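You operate a simulated robot arm through the tools that you are given. There is no shell and no other tool.

The job below is to be done with a simulated two-armed robot. You get a single attempt, and the scene is never put back.

Task
Press the black ring into the blue cover at 4 bar and put it in the white tray.
Fine: switch the press off after; press tray out.

It is judged by the outcome, as a careful person would: the job done as asked, and still so three seconds after it is handed in. It fails if anything else is knocked over, pushed out of place, dropped, spilled or broken. Lids that push on must go on centred and level and be pressed home; caps that screw on are set level and turned clockwise until they are tight.

Robot
Two 7-joint arms with two-finger parallel grippers on one trunk that stands fixed in place. Base frame: the origin is at the foot of the trunk, x ahead of it, y to its left, z up. Units: mm, degrees, N and s.
The left shoulder is at [71, 156, 1305], the right one opposite. Each reaches about 1231 mm from its shoulder. Payload 3.91 kg a hand.
Tool frame (each hand has its own): the origin (TCP) lies between the finger pads and is the grasp point; the fingertips stand 30 mm ahead of it; z points along the fingers, y is the line along which they close. The gripper opens to 110 mm. The fingers are 20 mm wide and 10 mm thick; the gripper's body (48 by 112 mm) begins 55 mm behind the TCP.
Orientation is that of the tool frame in the base frame, as a unit quaternion [w, x, y, z]. With the fingers straight down and closing along the base's y, the tool's x points along the base's -x, its y along +y and its z along -z.

Tools
- The arms move only by the tool apply_moves. It takes "left_rows", "right_rows" or both (then of equal length, played together; a hand with none holds still); each is a list that holds one entry, the list of rows, each a list of 7 numbers: the finger opening in mm, from 0 to 110, then the shift along the tool's x, y, z in mm, then the turn, a rotation vector about the tool's x, y, z in degrees. In form: [[[jaw, x, y, z, rx, ry, rz], ...]]. A call has 1 to 20 rows; each row is the pose to reach, as a shift and turn from the pose commanded when the call began, along the tool's axes at that moment. A row lasts 0.2 s, in which the tool goes at most 50 mm and 8.6 degrees; a call with a longer step from one row to the next is refused whole, and so is a gripper value outside its range. Where a pose cannot be reached the arm comes as near as it can. A force on the tool above 50 N (or 10 N above the force at the start of the call, whichever is more), or a blocked arm, ends the call early, and 0.2 s more pass. The fingers move at their own pace (about 108 mm/s each) and stop on an object; they squeeze with about 23 N. The grip force told is the motor's: it shows also when the fingers shut on nothing. Time passes only in rows, and 0.2 s behind the last, so rows that repeat a pose let the fingers close. The reply holds the time, the measured pose of the TCP, the force on the tool along the base axes, the opening and the grip force, in the units named above and with some noise, with the torque about the TCP (base axes, N m) and any sound that the robot's microphone picked up, and new pictures: "views" is both (left out), scene, wrist or none (wrist: the cameras of the hands that moved).
- Cameras (640 x 400 px; columns grow to the right, rows downward): "scene" is now at [131.7, 42.7, 1546.7]; the picture's right is [0.47, -0.88, 0.00], its down [-0.39, -0.21, -0.90] and it looks along [0.79, 0.42, -0.44] (base axes); focal length 230 px, centre (320, 200). "left" rides on the left gripper at [72, -17, -103] in its tool frame; the picture's right is [0.23, 0.97, 0.00], its down [-0.76, 0.18, -0.62] and it looks along [-0.61, 0.14, 0.78] (tool axes); focal length 222 px, centre (320, 200). "right" rides on the right gripper at [72, 17, -103] in its tool frame; the picture's right is [-0.23, 0.97, 0.00], its down [-0.76, -0.18, -0.62] and it looks along [-0.61, -0.14, 0.78] (tool axes); focal length 222 px, centre (320, 200). There is no depth. A picture from a camera that has moved, and an enlarged one, comes with that camera's place and axes in the base frame and with its lens.
- lift_body(by): slides the trunk up (or, below 0, down) by that many mm; the arms and the scene camera ride with it, the base frame stays. It gives what a move gives, with no picture.
- aim_head(pan, tilt): turns the head with the scene camera to pan (to the left, within 86 degrees either way) and tilt (down, from -29 to 69), counted from straight ahead of the robot. It gives what a move gives, and a new picture of the scene camera.
- zoom(camera, box): a new picture of the part [left, top, right, bottom] of that camera's present view, enlarged. No time passes.
- sign_off(): hands the job in; it is judged then, once.

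Nothing tells you positions but the pictures and the camera data. Unless the task says otherwise, let go and move clear before handing in.

The tools are called after "Emit:" as a command line: name --argument value ..., lists and objects as JSON in quotes. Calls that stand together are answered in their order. apply_moves: Moves the arms, as the interface text tells. Its arguments: {"type":"object","properties":{"left_rows":{"type":"array"},"right_rows":{"type":"array"},"views":{"type":"string","enum":["both","scene","wrist","none"]}},"required":[]} The other tools are called the same way: lift_body (by) moves the trunk up or down; aim_head (pan, tilt) turns the head that bears the scene camera; zoom (camera, box) takes an enlarged picture of a part of a camera's view; sign_off () hands the job in.

At the start:

```text
time_s: 0.0
left_tool_pos: [440.2, 596.0, 1524.1]
left_ee_rot: [0.001, -0.001, 1.0, 0.001]
left_ft_force: [0.2, -0.1, -0.2]
left_moment: [0.02, 0.0, 0.01]
left_gripper_width: 110.2
left_gripper_force: 0.0
right_tool_pos: [713.4, 139.3, 1461.1]
right_ee_rot: [0.0, 0.0, 1.0, 0.0]
right_ft_force: [-0.2, 0.4, 0.0]
right_moment: [0.03, -0.01, -0.01]
right_gripper_width: 110.0
right_gripper_force: 0.0
trunk travel left (down, up): [-750.0, 190.0]
head pan, tilt (commanded): [28.0, 26.2]
```

scene: 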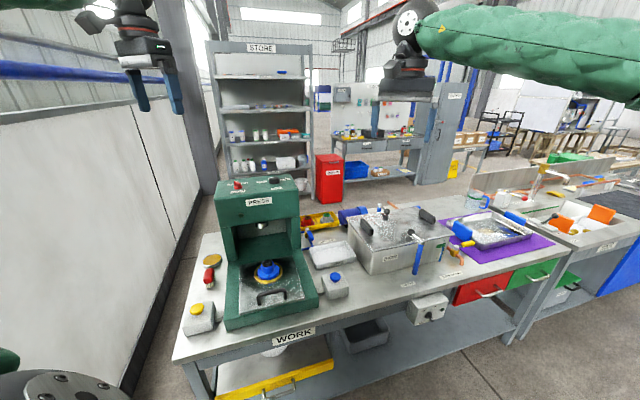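
right: 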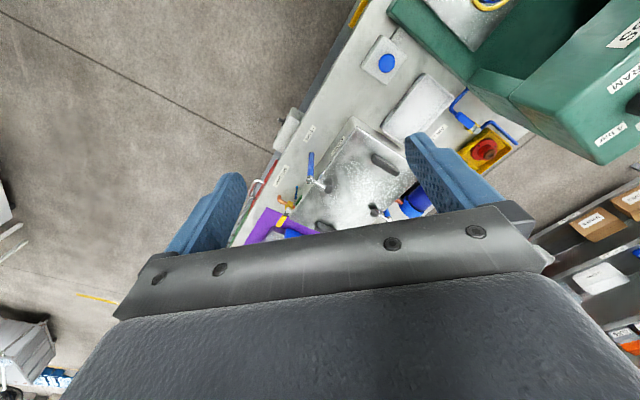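
left: 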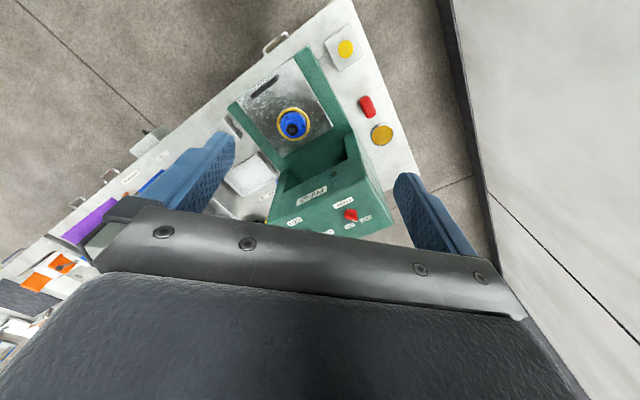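

I see a green press on the work bench with a blue part on its tray, two push-button boxes (yellow and blue), and a white tray to the right. I'll zoom in on the details first.

Emit:
zoom --camera "scene" --box '[170, 160, 350, 340]'

Emit:
zoom --camera "scene" --box '[290, 180, 470, 300]'

Emit:
zoom --camera "left" --box '[220, 0, 440, 250]'

Emit:
zoom --camera "right" --box '[240, 0, 640, 250]'

```text
2.22 times, centred on (260, 250) of scene
camera zoom: at [131.7, 42.7, 1546.7], right [0.47, -0.88, 0.0], down [-0.39, -0.21, -0.9], along [0.79, 0.42, -0.44], focal length 512 px, centre (453, 89)
```

zoom: 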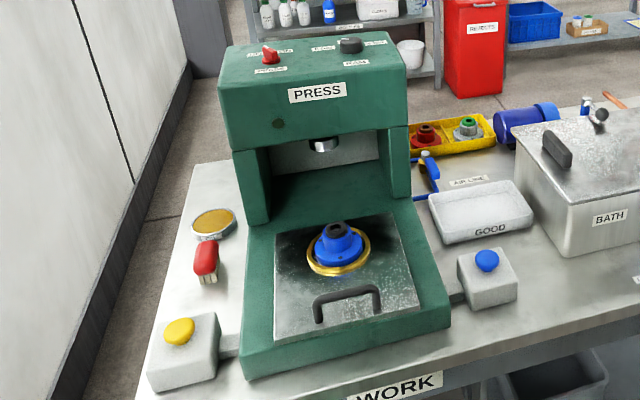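

```text
3.33 times, centred on (380, 240) of scene
camera zoom: at [131.7, 42.7, 1546.7], right [0.47, -0.88, 0.0], down [-0.39, -0.21, -0.9], along [0.79, 0.42, -0.44], focal length 768 px, centre (120, 67)
```

zoom: 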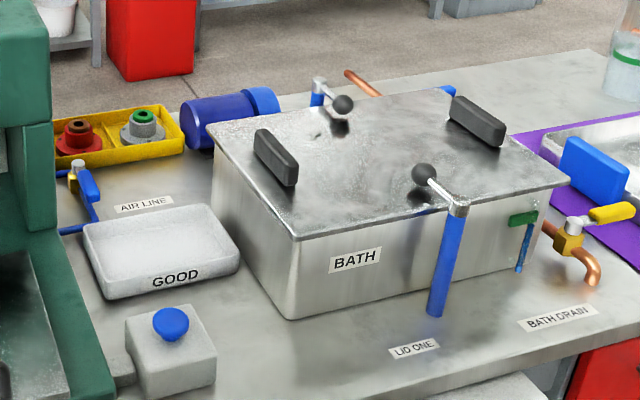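

```text
1.60 times, centred on (330, 125) of left
camera zoom: at [367.4, 580.3, 1627.0], right [-0.23, 0.97, 0.0], down [0.76, 0.18, 0.62], along [0.61, 0.14, -0.78], focal length 355 px, centre (304, 320)
```

zoom: 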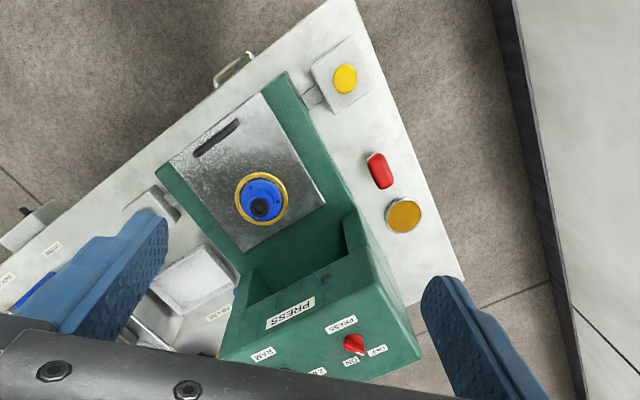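

```text
1.60 times, centred on (440, 125) of right
camera zoom: at [640.5, 155.5, 1563.8], right [0.23, 0.97, 0.0], down [0.76, -0.18, 0.62], along [0.61, -0.14, -0.78], focal length 355 px, centre (128, 320)
```

zoom: 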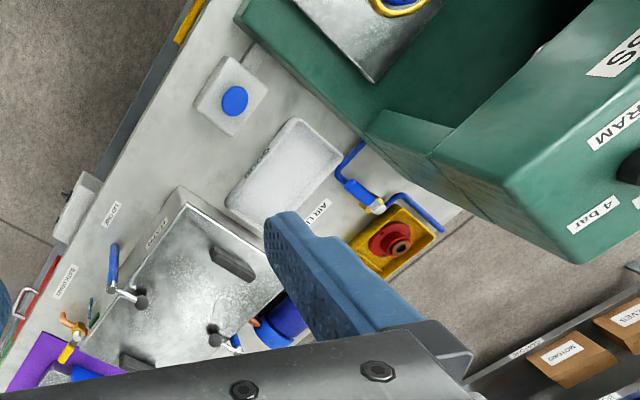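

The press has an on/off knob, a ram knob and two button boxes, and there's an air-line valve by the white GOOD tray. I need to read the labels, so I'll zoom in more.

Emit:
zoom --camera "scene" --box '[205, 165, 315, 235]'

Emit:
zoom --camera "scene" --box '[220, 250, 300, 310]'

Emit:
zoom --camera "scene" --box '[280, 200, 380, 280]'

Emit:
zoom --camera "left" --box '[260, 150, 400, 240]'

Emit:
zoom --camera "right" --box '[500, 20, 640, 160]'

Emit:
zoom --camera "right" --box '[400, 70, 540, 170]'

```text
5.71 times, centred on (260, 200) of scene
camera zoom: at [131.7, 42.7, 1546.7], right [0.47, -0.88, 0.0], down [-0.39, -0.21, -0.9], along [0.79, 0.42, -0.44], focal length 1316 px, centre (663, 200)
```

zoom: 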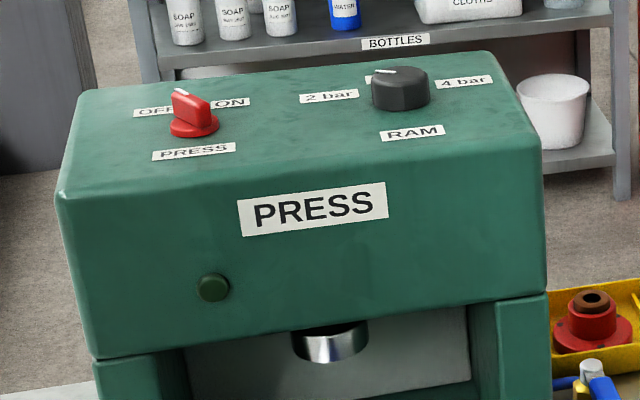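

```text
6.67 times, centred on (260, 280) of scene
camera zoom: at [131.7, 42.7, 1546.7], right [0.47, -0.88, 0.0], down [-0.39, -0.21, -0.9], along [0.79, 0.42, -0.44], focal length 1535 px, centre (720, -333)
```

zoom: 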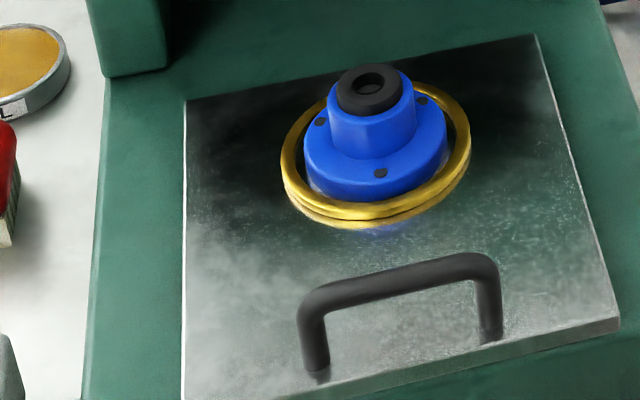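

```text
5.00 times, centred on (330, 240) of scene
camera zoom: at [131.7, 42.7, 1546.7], right [0.47, -0.88, 0.0], down [-0.39, -0.21, -0.9], along [0.79, 0.42, -0.44], focal length 1152 px, centre (270, 0)
```

zoom: 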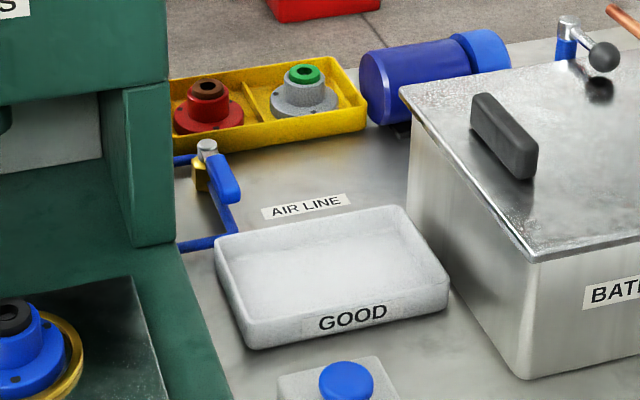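

```text
4.44 times, centred on (330, 195) of left
camera zoom: at [367.4, 580.3, 1627.0], right [-0.23, 0.97, 0.0], down [0.76, 0.18, 0.62], along [0.61, 0.14, -0.78], focal length 987 px, centre (276, 222)
```

zoom: 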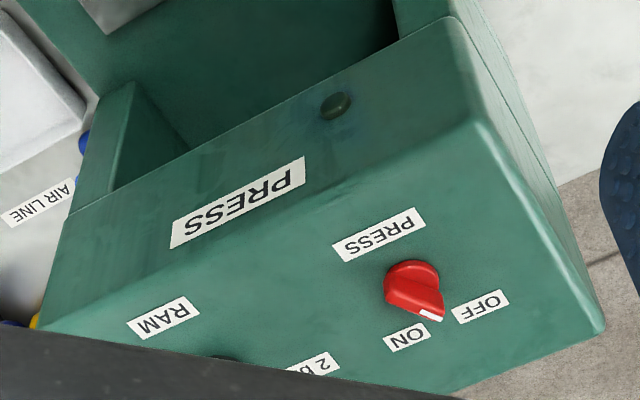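

```text
2.86 times, centred on (570, 90) of right
camera zoom: at [640.5, 155.5, 1563.8], right [0.23, 0.97, 0.0], down [0.76, -0.18, 0.62], along [0.61, -0.14, -0.78], focal length 635 px, centre (-394, 514)
```

zoom: 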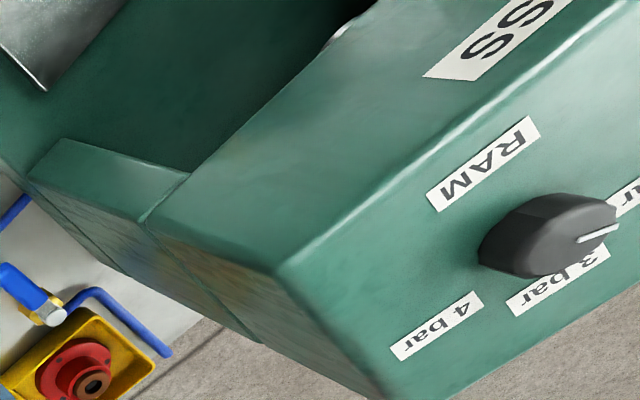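

```text
4.00 times, centred on (470, 120) of right
camera zoom: at [640.5, 155.5, 1563.8], right [0.23, 0.97, 0.0], down [0.76, -0.18, 0.62], along [0.61, -0.14, -0.78], focal length 888 px, centre (-280, 520)
```

zoom: 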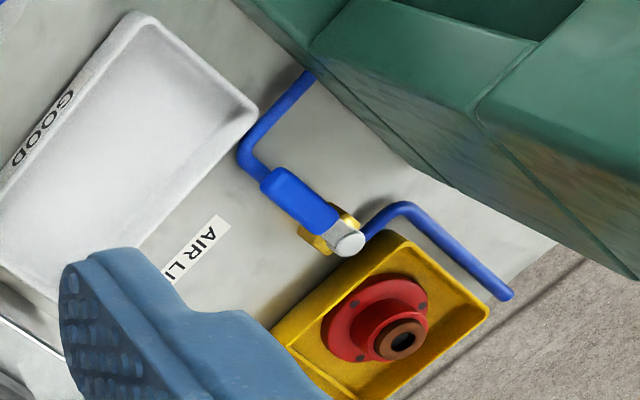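

The power lamp looks dark, the ram knob appears to be at 2 bar, and the press seems to face the robot at about 45°. I'll zoom in tighter on the valve, the knobs and the cover to confirm their states.

Emit:
zoom --camera "scene" --box '[232, 172, 252, 192]'

Emit:
zoom --camera "scene" --box '[310, 222, 340, 252]'

Emit:
zoom --camera "scene" --box '[250, 255, 286, 285]'

Emit:
zoom --camera "left" --box '[335, 200, 375, 230]'

Emit:
zoom --camera "left" --box '[270, 105, 320, 145]'

Emit:
zoom --camera "right" --box '[440, 80, 500, 130]'

```text
16.00 times, centred on (242, 182) of scene
camera zoom: at [131.7, 42.7, 1546.7], right [0.47, -0.88, 0.0], down [-0.39, -0.21, -0.9], along [0.79, 0.42, -0.44], focal length 3685 px, centre (1568, 488)
```

zoom: 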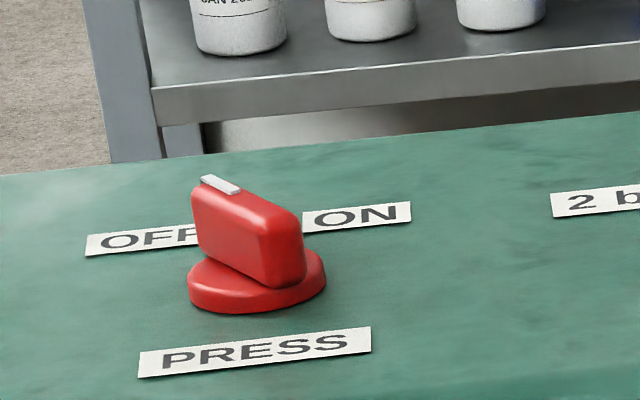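

```text
13.33 times, centred on (325, 237) of scene
camera zoom: at [131.7, 42.7, 1546.7], right [0.47, -0.88, 0.0], down [-0.39, -0.21, -0.9], along [0.79, 0.42, -0.44], focal length 3071 px, centre (253, -293)
```

zoom: 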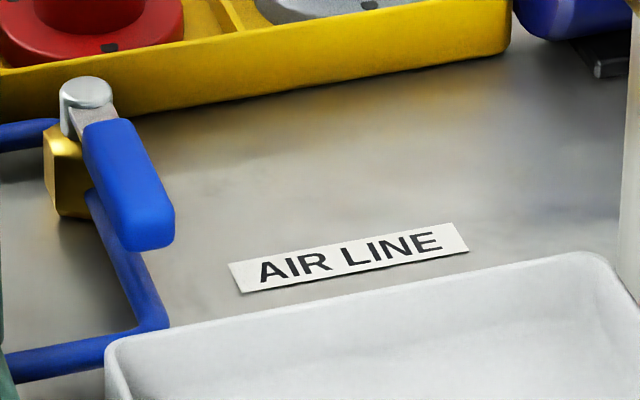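

```text
13.33 times, centred on (268, 270) of scene
camera zoom: at [131.7, 42.7, 1546.7], right [0.47, -0.88, 0.0], down [-0.39, -0.21, -0.9], along [0.79, 0.42, -0.44], focal length 3071 px, centre (1013, -733)
```

zoom: 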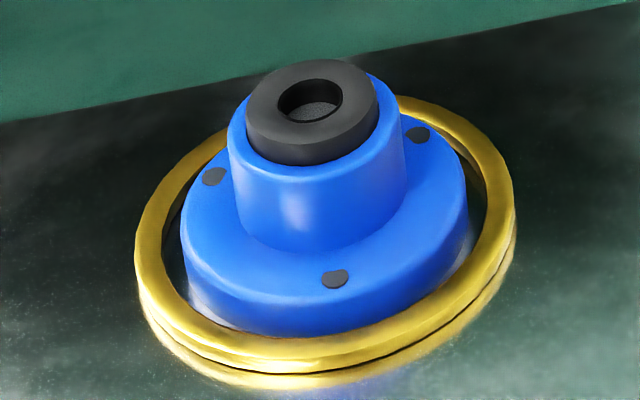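

```text
13.33 times, centred on (355, 215) of left
camera zoom: at [367.4, 580.3, 1627.0], right [-0.23, 0.97, 0.0], down [0.76, 0.18, 0.62], along [0.61, 0.14, -0.78], focal length 2962 px, centre (-147, 0)
```

zoom: 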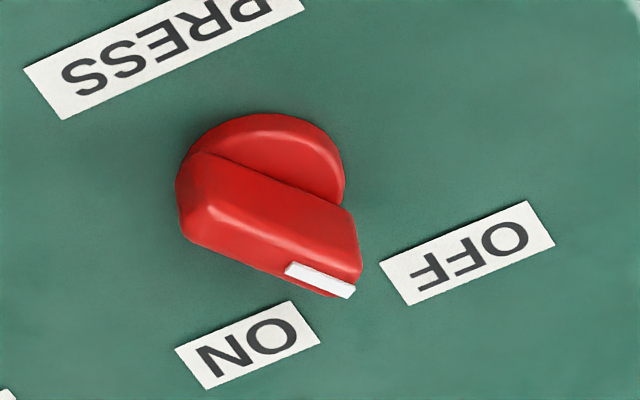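

```text
10.00 times, centred on (295, 125) of left
camera zoom: at [367.4, 580.3, 1627.0], right [-0.23, 0.97, 0.0], down [0.76, 0.18, 0.62], along [0.61, 0.14, -0.78], focal length 2221 px, centre (570, 950)
```

zoom: 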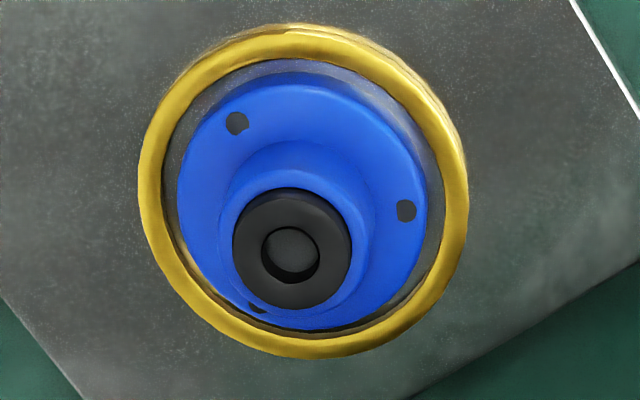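

```text
8.00 times, centred on (470, 105) of right
camera zoom: at [640.5, 155.5, 1563.8], right [0.23, 0.97, 0.0], down [0.76, -0.18, 0.62], along [0.61, -0.14, -0.78], focal length 1777 px, centre (-880, 960)
```

zoom: 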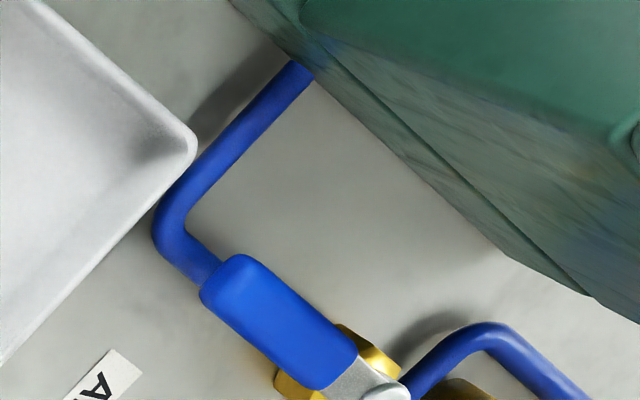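

The red switch points to OFF and the ram knob points to 2 bar. The air valve handle lies along its pipe, so the air is open. The ring sits loosely on top of the cover in the nest, and I take the red knob to be near (755, 762, 1165). I'll move the left hand above it for a closer look.

Emit:
apply_moves --left_rows '[[[110, -31.2, 16.4, 19.4, 0, 0, -8], [110, -62.4, 32.8, 38.8, 0, 0, -16], [110, -93.6, 49.2, 58.2, 0, 0, -24], [110, -124.8, 65.6, 77.6, 0, 0, -32], [110, -156, 82, 97, 0, 0, -40], [110, -187, 98.4, 116.4, 0, 0, -48], [110, -218, 114.8, 135.8, 0, 0, -56], [110, -249.5, 131.2, 155.2, 0, 0, -64], [110, -280.6, 147.6, 174.6, 0, 0, -72], [110, -311.8, 164, 194, 0, 0, -80]]]' --views "both"

```text
time_s: 2.2
left_tool_pos: [755.0, 763.7, 1328.9]
left_ee_rot: [0.001, -0.644, 0.765, 0.0]
left_ft_force: [0.0, -0.4, -0.2]
left_moment: [0.02, 0.04, 0.02]
left_gripper_width: 110.2
left_gripper_force: 0.0
right_tool_pos: [716.5, 139.7, 1459.6]
right_ee_rot: [-0.001, -0.001, 1.0, 0.0]
right_ft_force: [0.1, 0.6, 0.2]
right_moment: [-0.01, 0.03, 0.05]
right_gripper_width: 110.1
right_gripper_force: 0.1
trunk travel left (down, up): [-750.0, 190.0]
head pan, tilt (commanded): [28.0, 26.2]
camera scene: at [134.4, 43.4, 1546.4], right [0.47, -0.88, 0.0], down [-0.39, -0.21, -0.9], along [0.79, 0.42, -0.44], focal length 230 px, centre (320, 200)
camera left: at [758.4, 689.2, 1431.6], right [-1.0, -0.06, 0.0], down [-0.05, 0.78, 0.62], along [-0.04, 0.62, -0.78], focal length 222 px, centre (320, 200)
```

scene: 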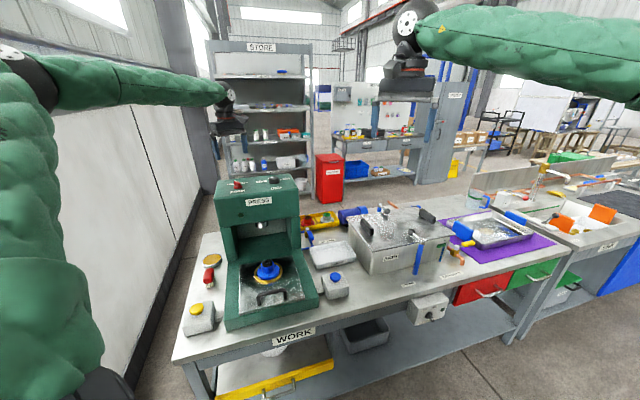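
left: 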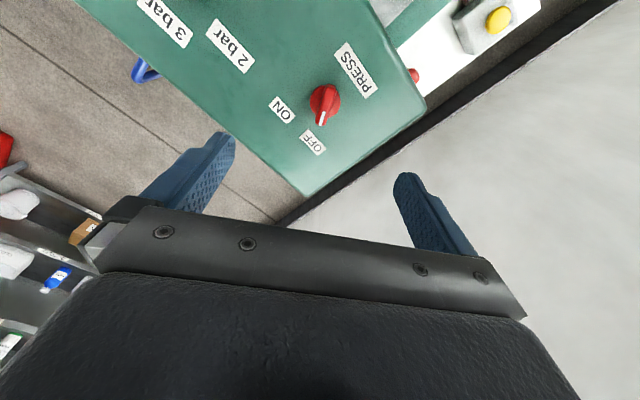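

The closer view shows the red switch pointing to OFF and the 2 bar and 3 bar labels. I'll zoom in to locate the knobs exactly.

Emit:
zoom --camera "left" --box '[260, 60, 400, 170]'

Emit:
zoom --camera "left" --box '[80, 0, 280, 125]'

Emit:
zoom --camera "scene" --box '[220, 165, 300, 215]'

```text
3.64 times, centred on (330, 115) of left
camera zoom: at [758.4, 689.2, 1431.6], right [-1.0, -0.06, 0.0], down [-0.05, 0.78, 0.62], along [-0.04, 0.62, -0.78], focal length 808 px, centre (284, 509)
```

zoom: 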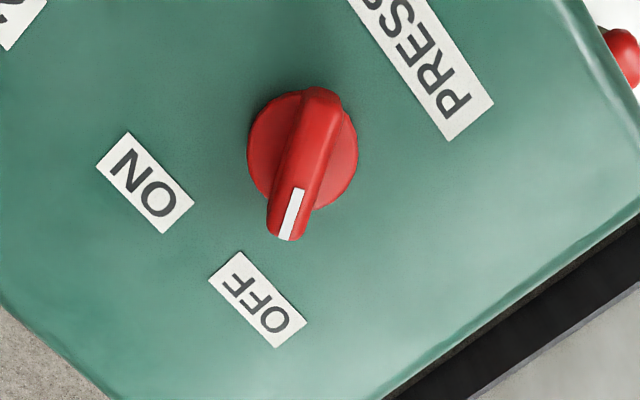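

```text
3.20 times, centred on (180, 62) of left
camera zoom: at [758.4, 689.2, 1431.6], right [-1.0, -0.06, 0.0], down [-0.05, 0.78, 0.62], along [-0.04, 0.62, -0.78], focal length 711 px, centre (768, 640)
```

zoom: 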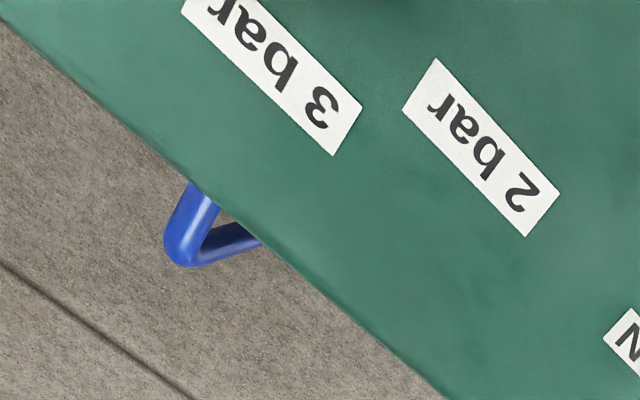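

```text
8.00 times, centred on (260, 190) of scene
camera zoom: at [134.4, 43.4, 1546.4], right [0.47, -0.88, 0.0], down [-0.39, -0.21, -0.9], along [0.79, 0.42, -0.44], focal length 1842 px, centre (800, 280)
```

zoom: 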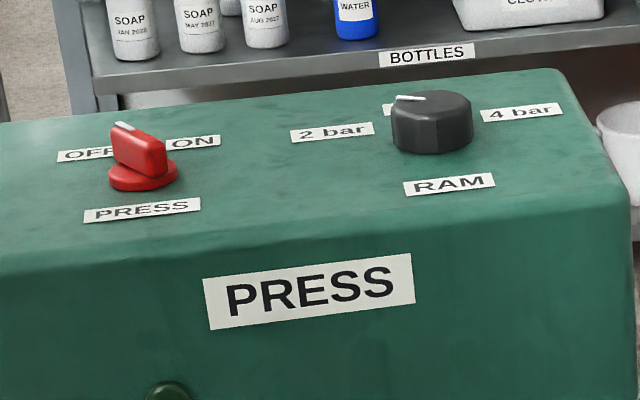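

The knob centre works out near (748.5, 756) with its handle at about 78°, pointing to OFF. I'll lower the left hand over it with the fingers either side of the handle.

Emit:
apply_moves --left_rows '[[[70, 4, 2.5, 30, 0, 0, 1], [60, 8.7, 5.1, 60, 0, 0, 1.7], [60, 8.7, 5.1, 80, 0, 0, 1.7], [60, 8.7, 5.1, 80, 0, 0, 1.7]]]' --views "both"

Emit:
zoom --camera "left" --box '[220, 80, 420, 205]'

Emit:
zoom --camera "scene" --box '[210, 145, 270, 195]'

```text
time_s: 3.2
left_tool_pos: [747.6, 754.8, 1250.3]
left_ee_rot: [0.001, -0.632, 0.775, 0.0]
left_ft_force: [-0.2, -0.8, 0.5]
left_moment: [0.02, 0.01, 0.0]
left_gripper_width: 60.1
left_gripper_force: 0.0
right_tool_pos: [713.5, 139.1, 1460.8]
right_ee_rot: [0.0, -0.001, 1.0, -0.001]
right_ft_force: [0.8, 0.9, -0.6]
right_moment: [0.0, 0.0, 0.02]
right_gripper_width: 110.2
right_gripper_force: 0.1
trunk travel left (down, up): [-750.0, 190.0]
head pan, tilt (commanded): [28.0, 26.2]
camera scene: at [132.0, 42.7, 1546.7], right [0.47, -0.88, 0.0], down [-0.39, -0.21, -0.9], along [0.79, 0.42, -0.44], focal length 230 px, centre (320, 200)
camera left: at [748.0, 680.3, 1353.2], right [-1.0, -0.03, 0.0], down [-0.02, 0.78, 0.62], along [-0.02, 0.62, -0.78], focal length 222 px, centre (320, 200)
```

scene: 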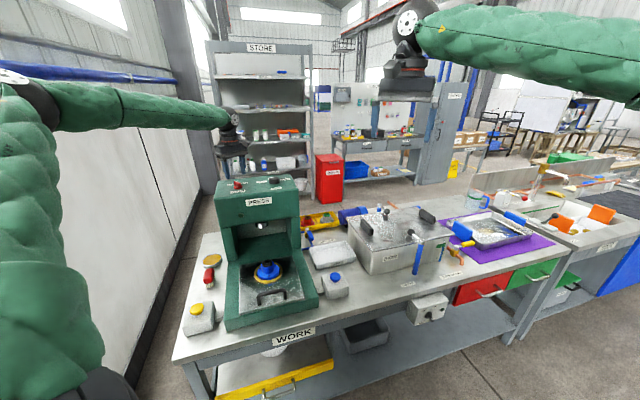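
left: 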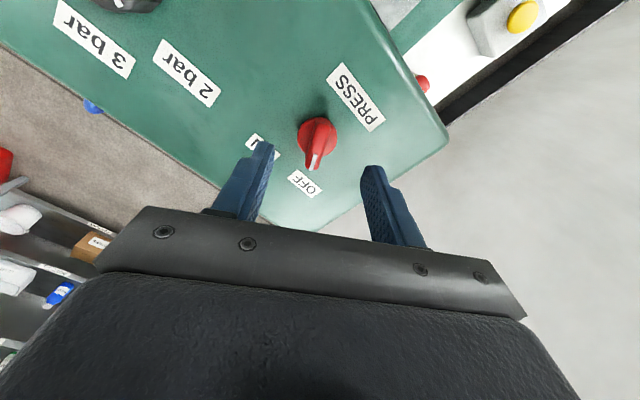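

```text
3.20 times, centred on (320, 142) of left
camera zoom: at [748.0, 680.3, 1353.2], right [-1.0, -0.03, 0.0], down [-0.02, 0.78, 0.62], along [-0.02, 0.62, -0.78], focal length 711 px, centre (320, 384)
```

zoom: 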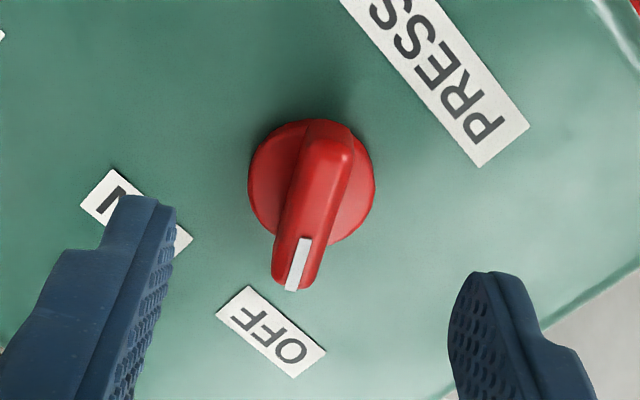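

```text
8.00 times, centred on (240, 170) of scene
camera zoom: at [132.0, 42.7, 1546.7], right [0.47, -0.88, 0.0], down [-0.39, -0.21, -0.9], along [0.79, 0.42, -0.44], focal length 1842 px, centre (960, 440)
```

zoom: 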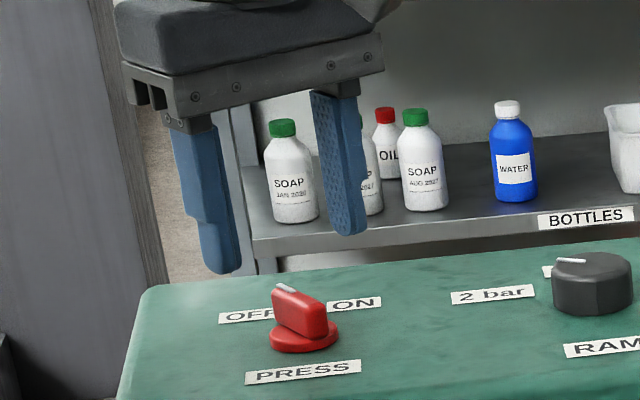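

The fingers straddle the handle nicely. I'll go down so the tips sit just above the knob's base disc.

Emit:
apply_moves --left_rows '[[[50, -1, -0.4, 20, 0, 0, 0], [40, -1.3, -0.4, 35, 0, 0, 0], [40, -1.3, -0.4, 43, 0, 0, 0], [40, -1.3, -0.4, 43, 0, 0, 0]]]' --views "wrist"

Emit:
zoom --camera "scene" --box '[220, 160, 260, 200]'

Emit:
zoom --camera "left" --box '[220, 80, 420, 205]'

```text
time_s: 4.2
left_tool_pos: [747.8, 756.9, 1207.1]
left_ee_rot: [0.002, -0.632, 0.775, 0.0]
left_ft_force: [0.0, -0.3, 0.5]
left_moment: [-0.01, 0.04, -0.02]
left_gripper_width: 40.0
left_gripper_force: 0.1
right_tool_pos: [712.9, 138.9, 1461.2]
right_ee_rot: [0.0, 0.0, 1.0, 0.0]
right_ft_force: [0.8, -0.3, -0.1]
right_moment: [0.02, 0.01, 0.0]
right_gripper_width: 109.9
right_gripper_force: 0.1
trunk travel left (down, up): [-750.0, 190.0]
head pan, tilt (commanded): [28.0, 26.2]
camera left: at [748.0, 681.7, 1310.6], right [-1.0, -0.03, 0.0], down [-0.02, 0.78, 0.62], along [-0.02, 0.62, -0.78], focal length 222 px, centre (320, 200)
```

left: 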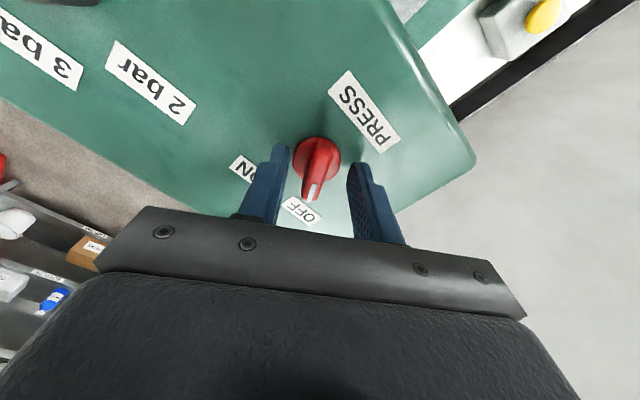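

```text
10.00 times, centred on (240, 180) of scene
camera zoom: at [131.9, 42.8, 1546.7], right [0.47, -0.88, 0.0], down [-0.39, -0.21, -0.9], along [0.79, 0.42, -0.44], focal length 2303 px, centre (1120, 400)
```

zoom: 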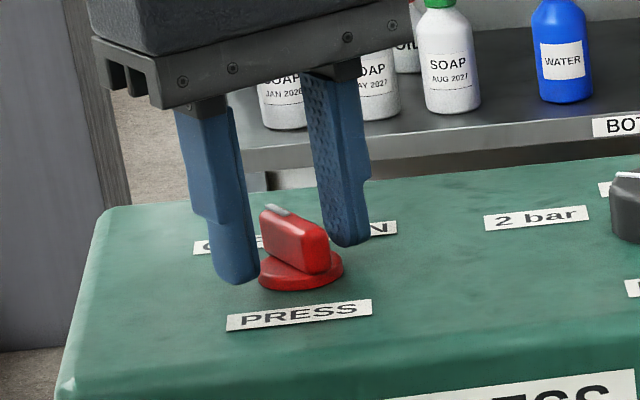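

```text
3.20 times, centred on (320, 142) of left
camera zoom: at [748.0, 681.7, 1310.6], right [-1.0, -0.03, 0.0], down [-0.02, 0.78, 0.62], along [-0.02, 0.62, -0.78], focal length 711 px, centre (320, 384)
```

zoom: 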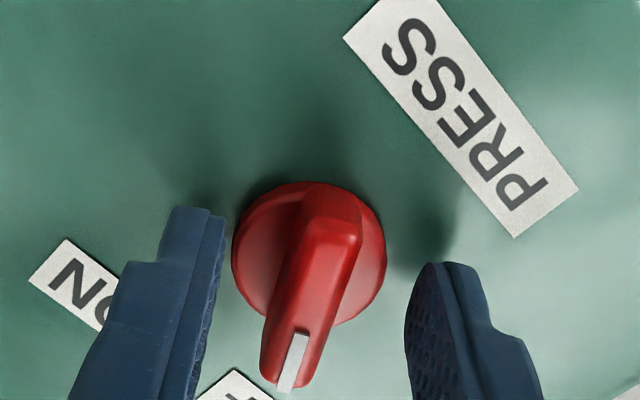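

The fingers are on either side of the handle at the right height. I'll close on it now.

Emit:
apply_moves --left_rows '[[[20, 0, 0, 0, 0, 0, 0], [8, 0, 0, 0, 0, 0, 0], [0, 0, 0, 0, 0, 0, 0], [0, 0, 0, 0, 0, 0, 0]]]' --views "wrist"

Emit:
zoom --camera "scene" --box '[220, 160, 260, 200]'

```text
time_s: 5.2
left_tool_pos: [748.4, 755.6, 1206.9]
left_ee_rot: [0.002, -0.632, 0.775, 0.0]
left_ft_force: [14.8, 2.5, 4.0]
left_moment: [0.33, -0.31, -0.84]
left_gripper_width: 12.6
left_gripper_force: 45.1
right_tool_pos: [714.3, 139.6, 1460.7]
right_ee_rot: [0.0, -0.001, 1.0, 0.0]
right_ft_force: [0.3, -0.3, -0.3]
right_moment: [0.01, 0.04, 0.01]
right_gripper_width: 110.0
right_gripper_force: 0.0
trunk travel left (down, up): [-750.0, 190.0]
head pan, tilt (commanded): [28.0, 26.2]
camera left: at [749.9, 681.2, 1310.7], right [-1.0, -0.03, 0.0], down [-0.02, 0.78, 0.62], along [-0.02, 0.62, -0.78], focal length 222 px, centre (320, 200)
```

left: 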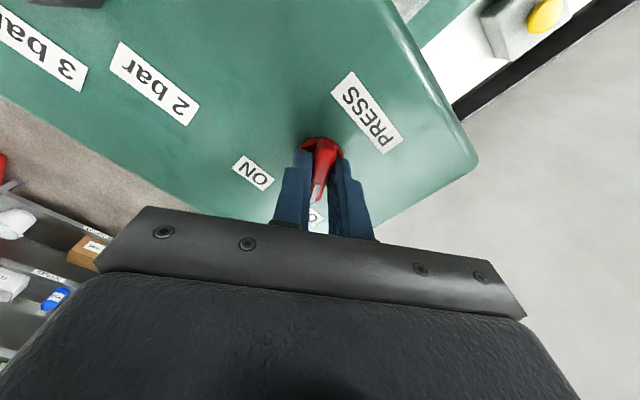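

```text
10.00 times, centred on (240, 180) of scene
camera zoom: at [133.6, 42.7, 1546.6], right [0.47, -0.88, 0.0], down [-0.39, -0.21, -0.9], along [0.79, 0.42, -0.44], focal length 2303 px, centre (1120, 400)
```

zoom: 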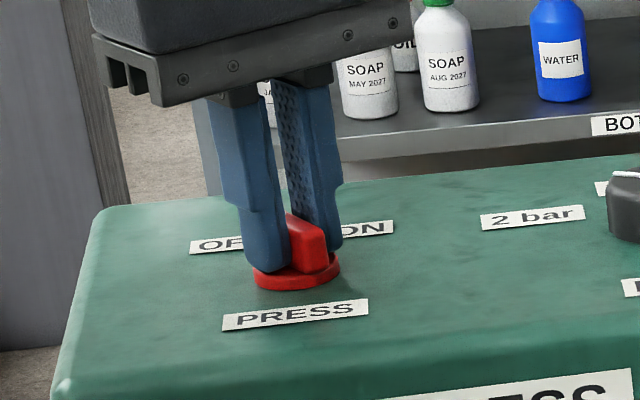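

I have a firm grip on the handle. Now I'll turn the switch clockwise towards ON.

Emit:
apply_moves --left_rows '[[[0, 0, -1, 0, 0, 0, 8], [0, 0, -1, 0, 0, 0, 16], [0, 0, -1, 0, 0, 0, 24], [0, 0, -1, 0, 0, 0, 32], [0, 0, -1, 0, 0, 0, 40], [0, 0, -1, 0, 0, 0, 48], [0, 0, -1, 0, 0, 0, 56], [0, 0, -1, 0, 0, 0, 64], [0, 0, -1, 0, 0, 0, 64]]]' --views "both"

Emit:
zoom --camera "scene" --box '[215, 160, 295, 210]'

```text
time_s: 7.2
left_tool_pos: [747.9, 756.6, 1206.9]
left_ee_rot: [0.001, -0.125, 0.992, 0.0]
left_ft_force: [7.1, 8.0, 9.3]
left_moment: [0.28, -0.66, 0.51]
left_gripper_width: 11.9
left_gripper_force: 45.5
right_tool_pos: [711.8, 139.9, 1461.9]
right_ee_rot: [0.0, 0.0, 1.0, 0.0]
right_ft_force: [0.3, -0.4, -0.1]
right_moment: [-0.02, -0.02, 0.0]
right_gripper_width: 109.9
right_gripper_force: 0.0
trunk travel left (down, up): [-750.0, 190.0]
head pan, tilt (commanded): [28.0, 26.2]
camera scene: at [132.0, 43.1, 1546.8], right [0.47, -0.88, 0.0], down [-0.39, -0.21, -0.9], along [0.79, 0.42, -0.44], focal length 230 px, centre (320, 200)
camera left: at [680.9, 722.2, 1310.6], right [-0.46, 0.89, 0.0], down [0.69, 0.36, 0.62], along [0.55, 0.29, -0.78], focal length 222 px, centre (320, 200)
```

scene: 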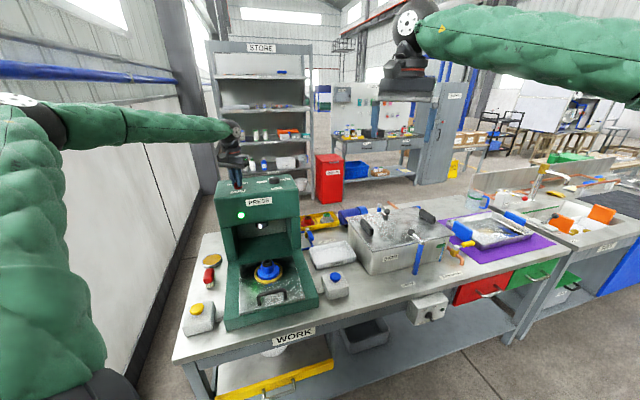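
left: 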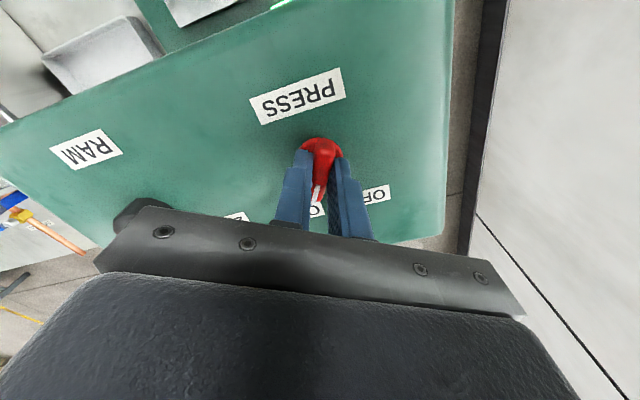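

```text
8.00 times, centred on (255, 185) of scene
camera zoom: at [132.0, 43.1, 1546.8], right [0.47, -0.88, 0.0], down [-0.39, -0.21, -0.9], along [0.79, 0.42, -0.44], focal length 1842 px, centre (840, 320)
```

zoom: 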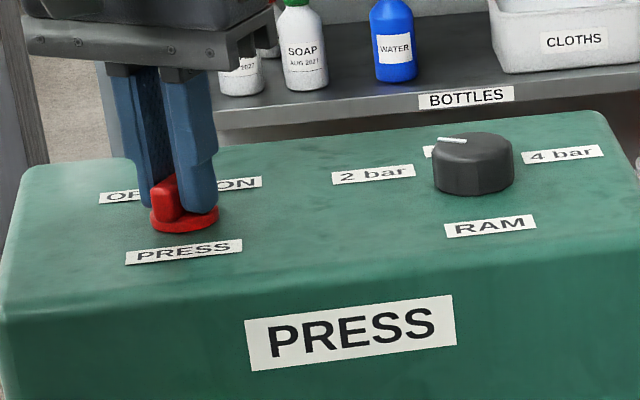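

The green lamp is lit, so the press is on. I'll let go, rise and check that the switch stays put.

Emit:
apply_moves --left_rows '[[[30, 0, 0, 0, 0, 0, 0], [40, 0, 0, 0, 0, 0, 0], [40, 0, 0, 0, 0, 0, 0], [40, 0, 0, -30, 0, 0, 0], [40, 0, 0, -70, 0, 0, 0], [40, 0, 0, -100, 0, 0, 0], [40, 0, 0, -100, 0, 0, 0]]]' --views "both"

Emit:
zoom --camera "scene" --box '[215, 165, 305, 225]'

Emit:
zoom --camera "left" --box '[100, 20, 400, 220]'

```text
time_s: 8.8
left_tool_pos: [747.1, 756.4, 1307.4]
left_ee_rot: [0.001, -0.125, 0.992, 0.0]
left_ft_force: [0.3, -0.1, 0.0]
left_moment: [-0.01, 0.02, 0.04]
left_gripper_width: 40.1
left_gripper_force: 0.1
right_tool_pos: [714.8, 138.2, 1461.2]
right_ee_rot: [-0.001, 0.0, 1.0, 0.0]
right_ft_force: [-0.3, 0.4, -0.6]
right_moment: [0.01, 0.02, 0.03]
right_gripper_width: 110.1
right_gripper_force: 0.0
trunk travel left (down, up): [-750.0, 190.0]
head pan, tilt (commanded): [28.0, 26.2]
camera scene: at [132.2, 43.1, 1546.7], right [0.47, -0.88, 0.0], down [-0.39, -0.21, -0.9], along [0.79, 0.42, -0.44], focal length 230 px, centre (320, 200)
camera left: at [680.8, 721.8, 1410.4], right [-0.46, 0.89, 0.0], down [0.69, 0.36, 0.62], along [0.55, 0.29, -0.78], focal length 222 px, centre (320, 200)
```

scene: 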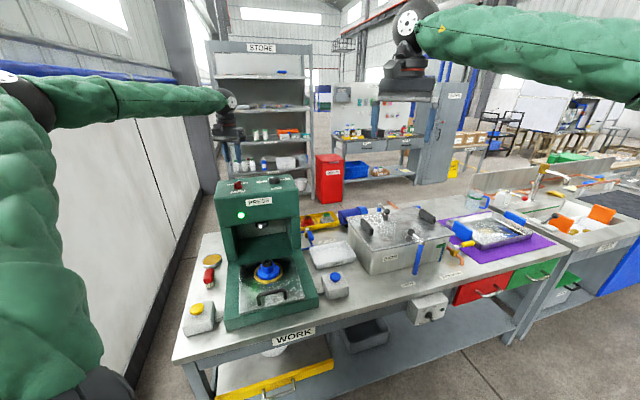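
left: 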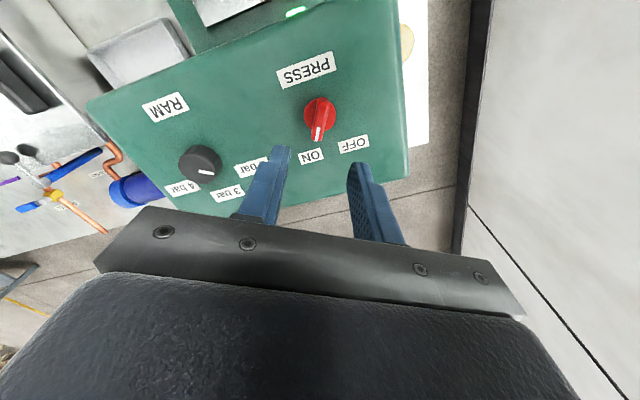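

```text
6.67 times, centred on (260, 195) of scene
camera zoom: at [132.2, 43.1, 1546.7], right [0.47, -0.88, 0.0], down [-0.39, -0.21, -0.9], along [0.79, 0.42, -0.44], focal length 1535 px, centre (720, 233)
```

zoom: 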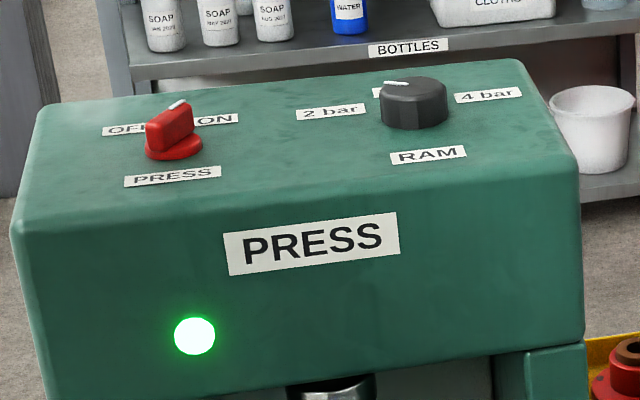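

```text
2.00 times, centred on (250, 120) of left
camera zoom: at [680.8, 721.8, 1410.4], right [-0.46, 0.89, 0.0], down [0.69, 0.36, 0.62], along [0.55, 0.29, -0.78], focal length 444 px, centre (460, 360)
```

zoom: 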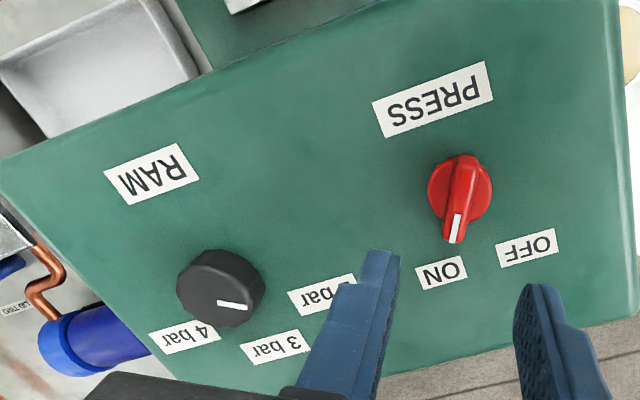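

The switch stays at ON with the lamp lit. Next is the ram knob, near (857, 652), so I'll move the left hand above it and read its pointer.

Emit:
apply_moves --left_rows '[[[60, -13.4, -21.4, 0, 0, 0, -7.6], [80, -26.8, -42.8, 0, 0, 0, -15.2], [80, -40.3, -64.2, 0, 0, 0, -22.8], [80, -53.7, -85.6, 0, 0, 0, -30.4], [80, -67.1, -107, 0, 0, 0, -38], [80, -80.6, -128.3, 0, 0, 0, -45.6], [80, -80.6, -128.3, 0, 0, 0, -45.6]]]' --views "wrist"

Emit:
zoom --camera "left" --box '[220, 60, 420, 185]'

Emit:
zoom --camera "scene" --box '[255, 155, 305, 205]'

```text
time_s: 10.4
left_tool_pos: [857.4, 650.5, 1307.0]
left_ee_rot: [0.001, -0.501, 0.866, -0.001]
left_ft_force: [-0.4, 0.2, 0.2]
left_moment: [0.0, -0.01, -0.04]
left_gripper_width: 80.2
left_gripper_force: 0.1
right_tool_pos: [712.6, 139.9, 1462.5]
right_ee_rot: [0.0, 0.0, 1.0, 0.0]
right_ft_force: [0.2, 0.1, 0.9]
right_moment: [-0.01, -0.03, 0.02]
right_gripper_width: 110.3
right_gripper_force: 0.1
trunk travel left (down, up): [-750.0, 190.0]
head pan, tilt (commanded): [28.0, 26.2]
camera left: at [835.2, 580.5, 1410.5], right [-0.96, 0.29, 0.0], down [0.22, 0.75, 0.62], along [0.18, 0.6, -0.78], focal length 222 px, centre (320, 200)
```

left: 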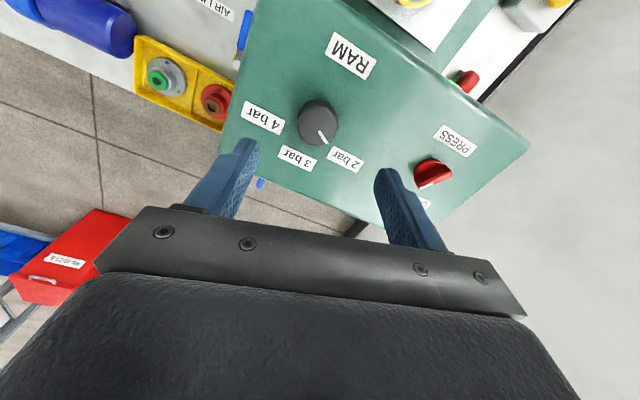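

```text
3.20 times, centred on (320, 122) of left
camera zoom: at [835.2, 580.5, 1410.5], right [-0.96, 0.29, 0.0], down [0.22, 0.75, 0.62], along [0.18, 0.6, -0.78], focal length 711 px, centre (320, 448)
```

zoom: 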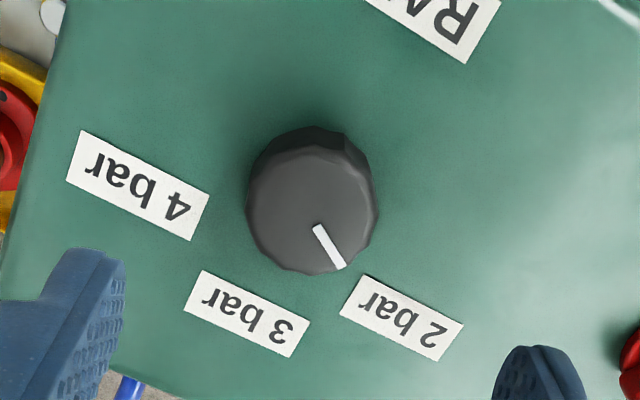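

```text
8.00 times, centred on (280, 180) of scene
camera zoom: at [131.4, 43.3, 1546.7], right [0.47, -0.88, 0.0], down [-0.39, -0.21, -0.9], along [0.79, 0.42, -0.44], focal length 1842 px, centre (640, 360)
```

zoom: 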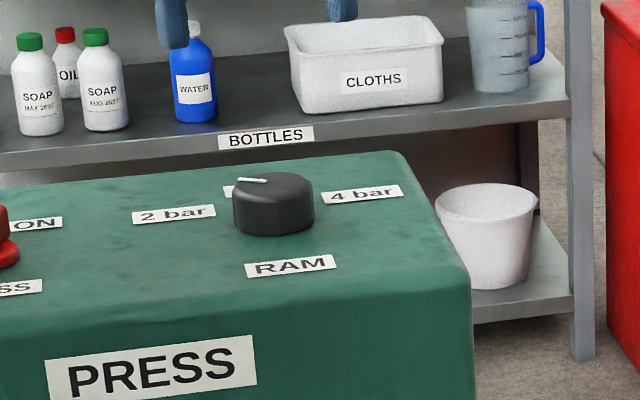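

The ram pointer is at 2 bar and the labels are 60° apart, so 4 bar is 120° clockwise. I'll lower the hand over this knob at about (861, 655), open.

Emit:
apply_moves --left_rows '[[[75, -6, -0.7, 30, 0, 0, 0], [70, -6, -0.7, 60, 0, 0, 0], [70, -6, -0.7, 85, 0, 0, 0], [70, -6, -0.7, 101, 0, 0, 0], [70, -6, -0.7, 101, 0, 0, 0]]]' --views "wrist"

Emit:
zoom --camera "scene" --box '[255, 155, 305, 205]'

Emit:
zoom --camera "left" --box '[220, 80, 420, 205]'

```text
time_s: 11.6
left_tool_pos: [861.6, 657.5, 1206.1]
left_ee_rot: [0.001, -0.5, 0.866, 0.0]
left_ft_force: [1.1, -0.2, 0.4]
left_moment: [0.0, 0.0, -0.05]
left_gripper_width: 69.9
left_gripper_force: 0.0
right_tool_pos: [712.7, 139.3, 1460.5]
right_ee_rot: [-0.001, 0.0, 1.0, -0.001]
right_ft_force: [1.3, 0.4, 0.5]
right_moment: [0.01, -0.06, -0.01]
right_gripper_width: 110.2
right_gripper_force: 0.2
trunk travel left (down, up): [-750.0, 190.0]
head pan, tilt (commanded): [28.0, 26.2]
camera left: at [839.2, 585.1, 1309.5], right [-0.96, 0.29, 0.0], down [0.23, 0.75, 0.62], along [0.18, 0.6, -0.78], focal length 222 px, centre (320, 200)
```

left: 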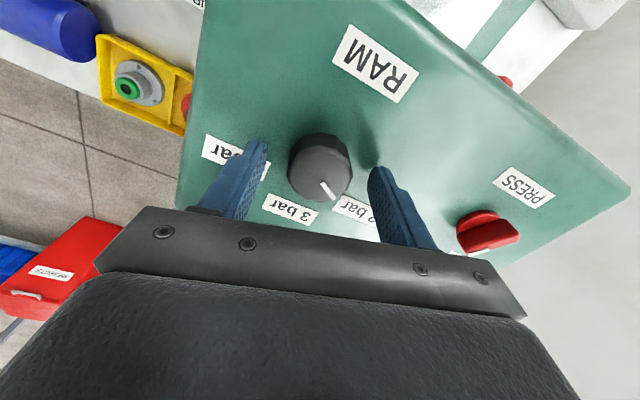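

```text
8.00 times, centred on (280, 180) of scene
camera zoom: at [131.5, 42.6, 1546.8], right [0.47, -0.88, 0.0], down [-0.39, -0.21, -0.9], along [0.79, 0.42, -0.44], focal length 1842 px, centre (640, 360)
```

zoom: 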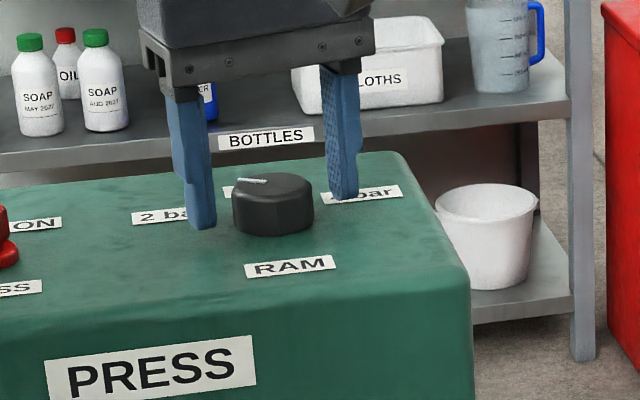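

```text
3.20 times, centred on (320, 142) of left
camera zoom: at [839.2, 585.1, 1309.5], right [-0.96, 0.29, 0.0], down [0.23, 0.75, 0.62], along [0.18, 0.6, -0.78], focal length 711 px, centre (320, 384)
```

zoom: 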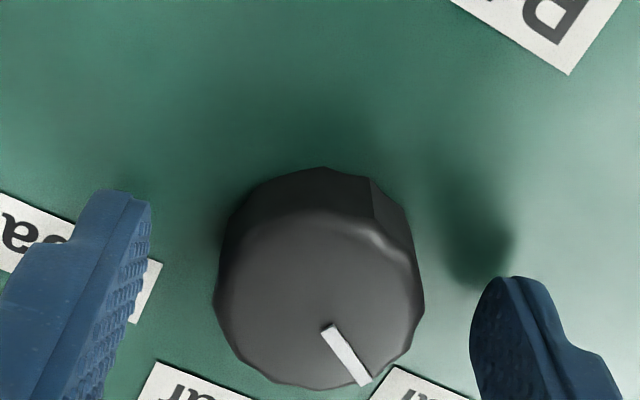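

The fingers straddle the knob, but my grip is about 4 mm off centre. I'll correct that and close.

Emit:
apply_moves --left_rows '[[[66, 3.5, -0.5, 1, 0, 0, 0], [55, 3.5, -0.5, 1, 0, 0, 0], [40, 3.5, -0.5, 1, 0, 0, 0], [20, 3.5, -0.5, 1, 0, 0, 0], [0, 3.5, -0.5, 1, 0, 0, 0]]]' --views "wrist"

Emit:
zoom --camera "scene" --box '[255, 155, 305, 205]'

Emit:
zoom --camera "left" --box '[220, 80, 420, 205]'

```text
time_s: 12.8
left_tool_pos: [859.9, 653.2, 1204.3]
left_ee_rot: [0.0, -0.5, 0.866, 0.001]
left_ft_force: [-4.9, 1.4, -1.7]
left_moment: [0.07, 0.18, 0.04]
left_gripper_width: 41.2
left_gripper_force: 45.4
right_tool_pos: [712.6, 138.7, 1461.1]
right_ee_rot: [0.0, 0.001, 1.0, 0.0]
right_ft_force: [-0.6, 0.5, -0.4]
right_moment: [0.04, 0.01, 0.0]
right_gripper_width: 109.9
right_gripper_force: 0.0
trunk travel left (down, up): [-750.0, 190.0]
head pan, tilt (commanded): [28.0, 26.2]
camera left: at [837.5, 582.5, 1308.3], right [-0.96, 0.29, 0.0], down [0.23, 0.75, 0.62], along [0.18, 0.6, -0.78], focal length 222 px, centre (320, 200)
```

left: 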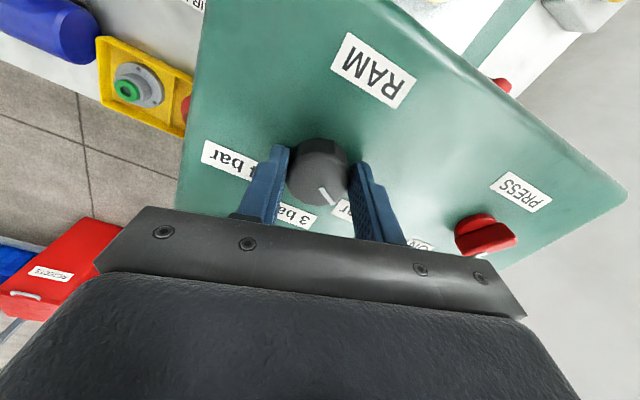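

```text
8.00 times, centred on (280, 180) of scene
camera zoom: at [131.5, 43.0, 1546.7], right [0.47, -0.88, 0.0], down [-0.39, -0.21, -0.9], along [0.79, 0.42, -0.44], focal length 1842 px, centre (640, 360)
```

zoom: 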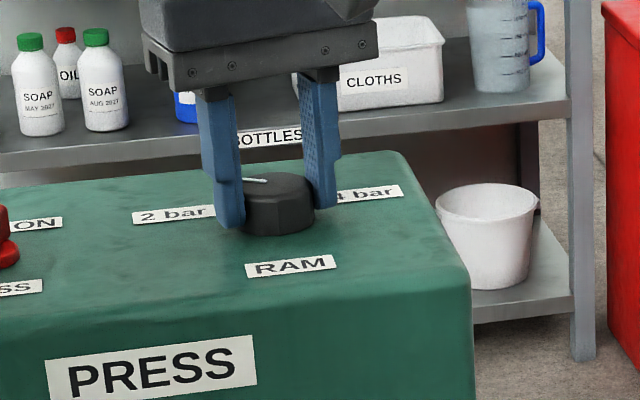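

```text
3.20 times, centred on (320, 142) of left
camera zoom: at [837.5, 582.5, 1308.3], right [-0.96, 0.29, 0.0], down [0.23, 0.75, 0.62], along [0.18, 0.6, -0.78], focal length 711 px, centre (320, 384)
```

zoom: 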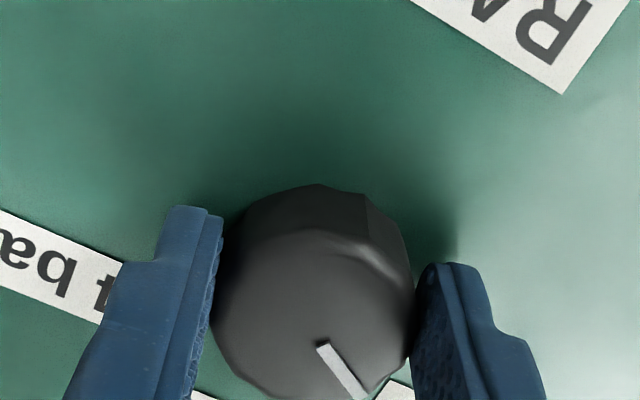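

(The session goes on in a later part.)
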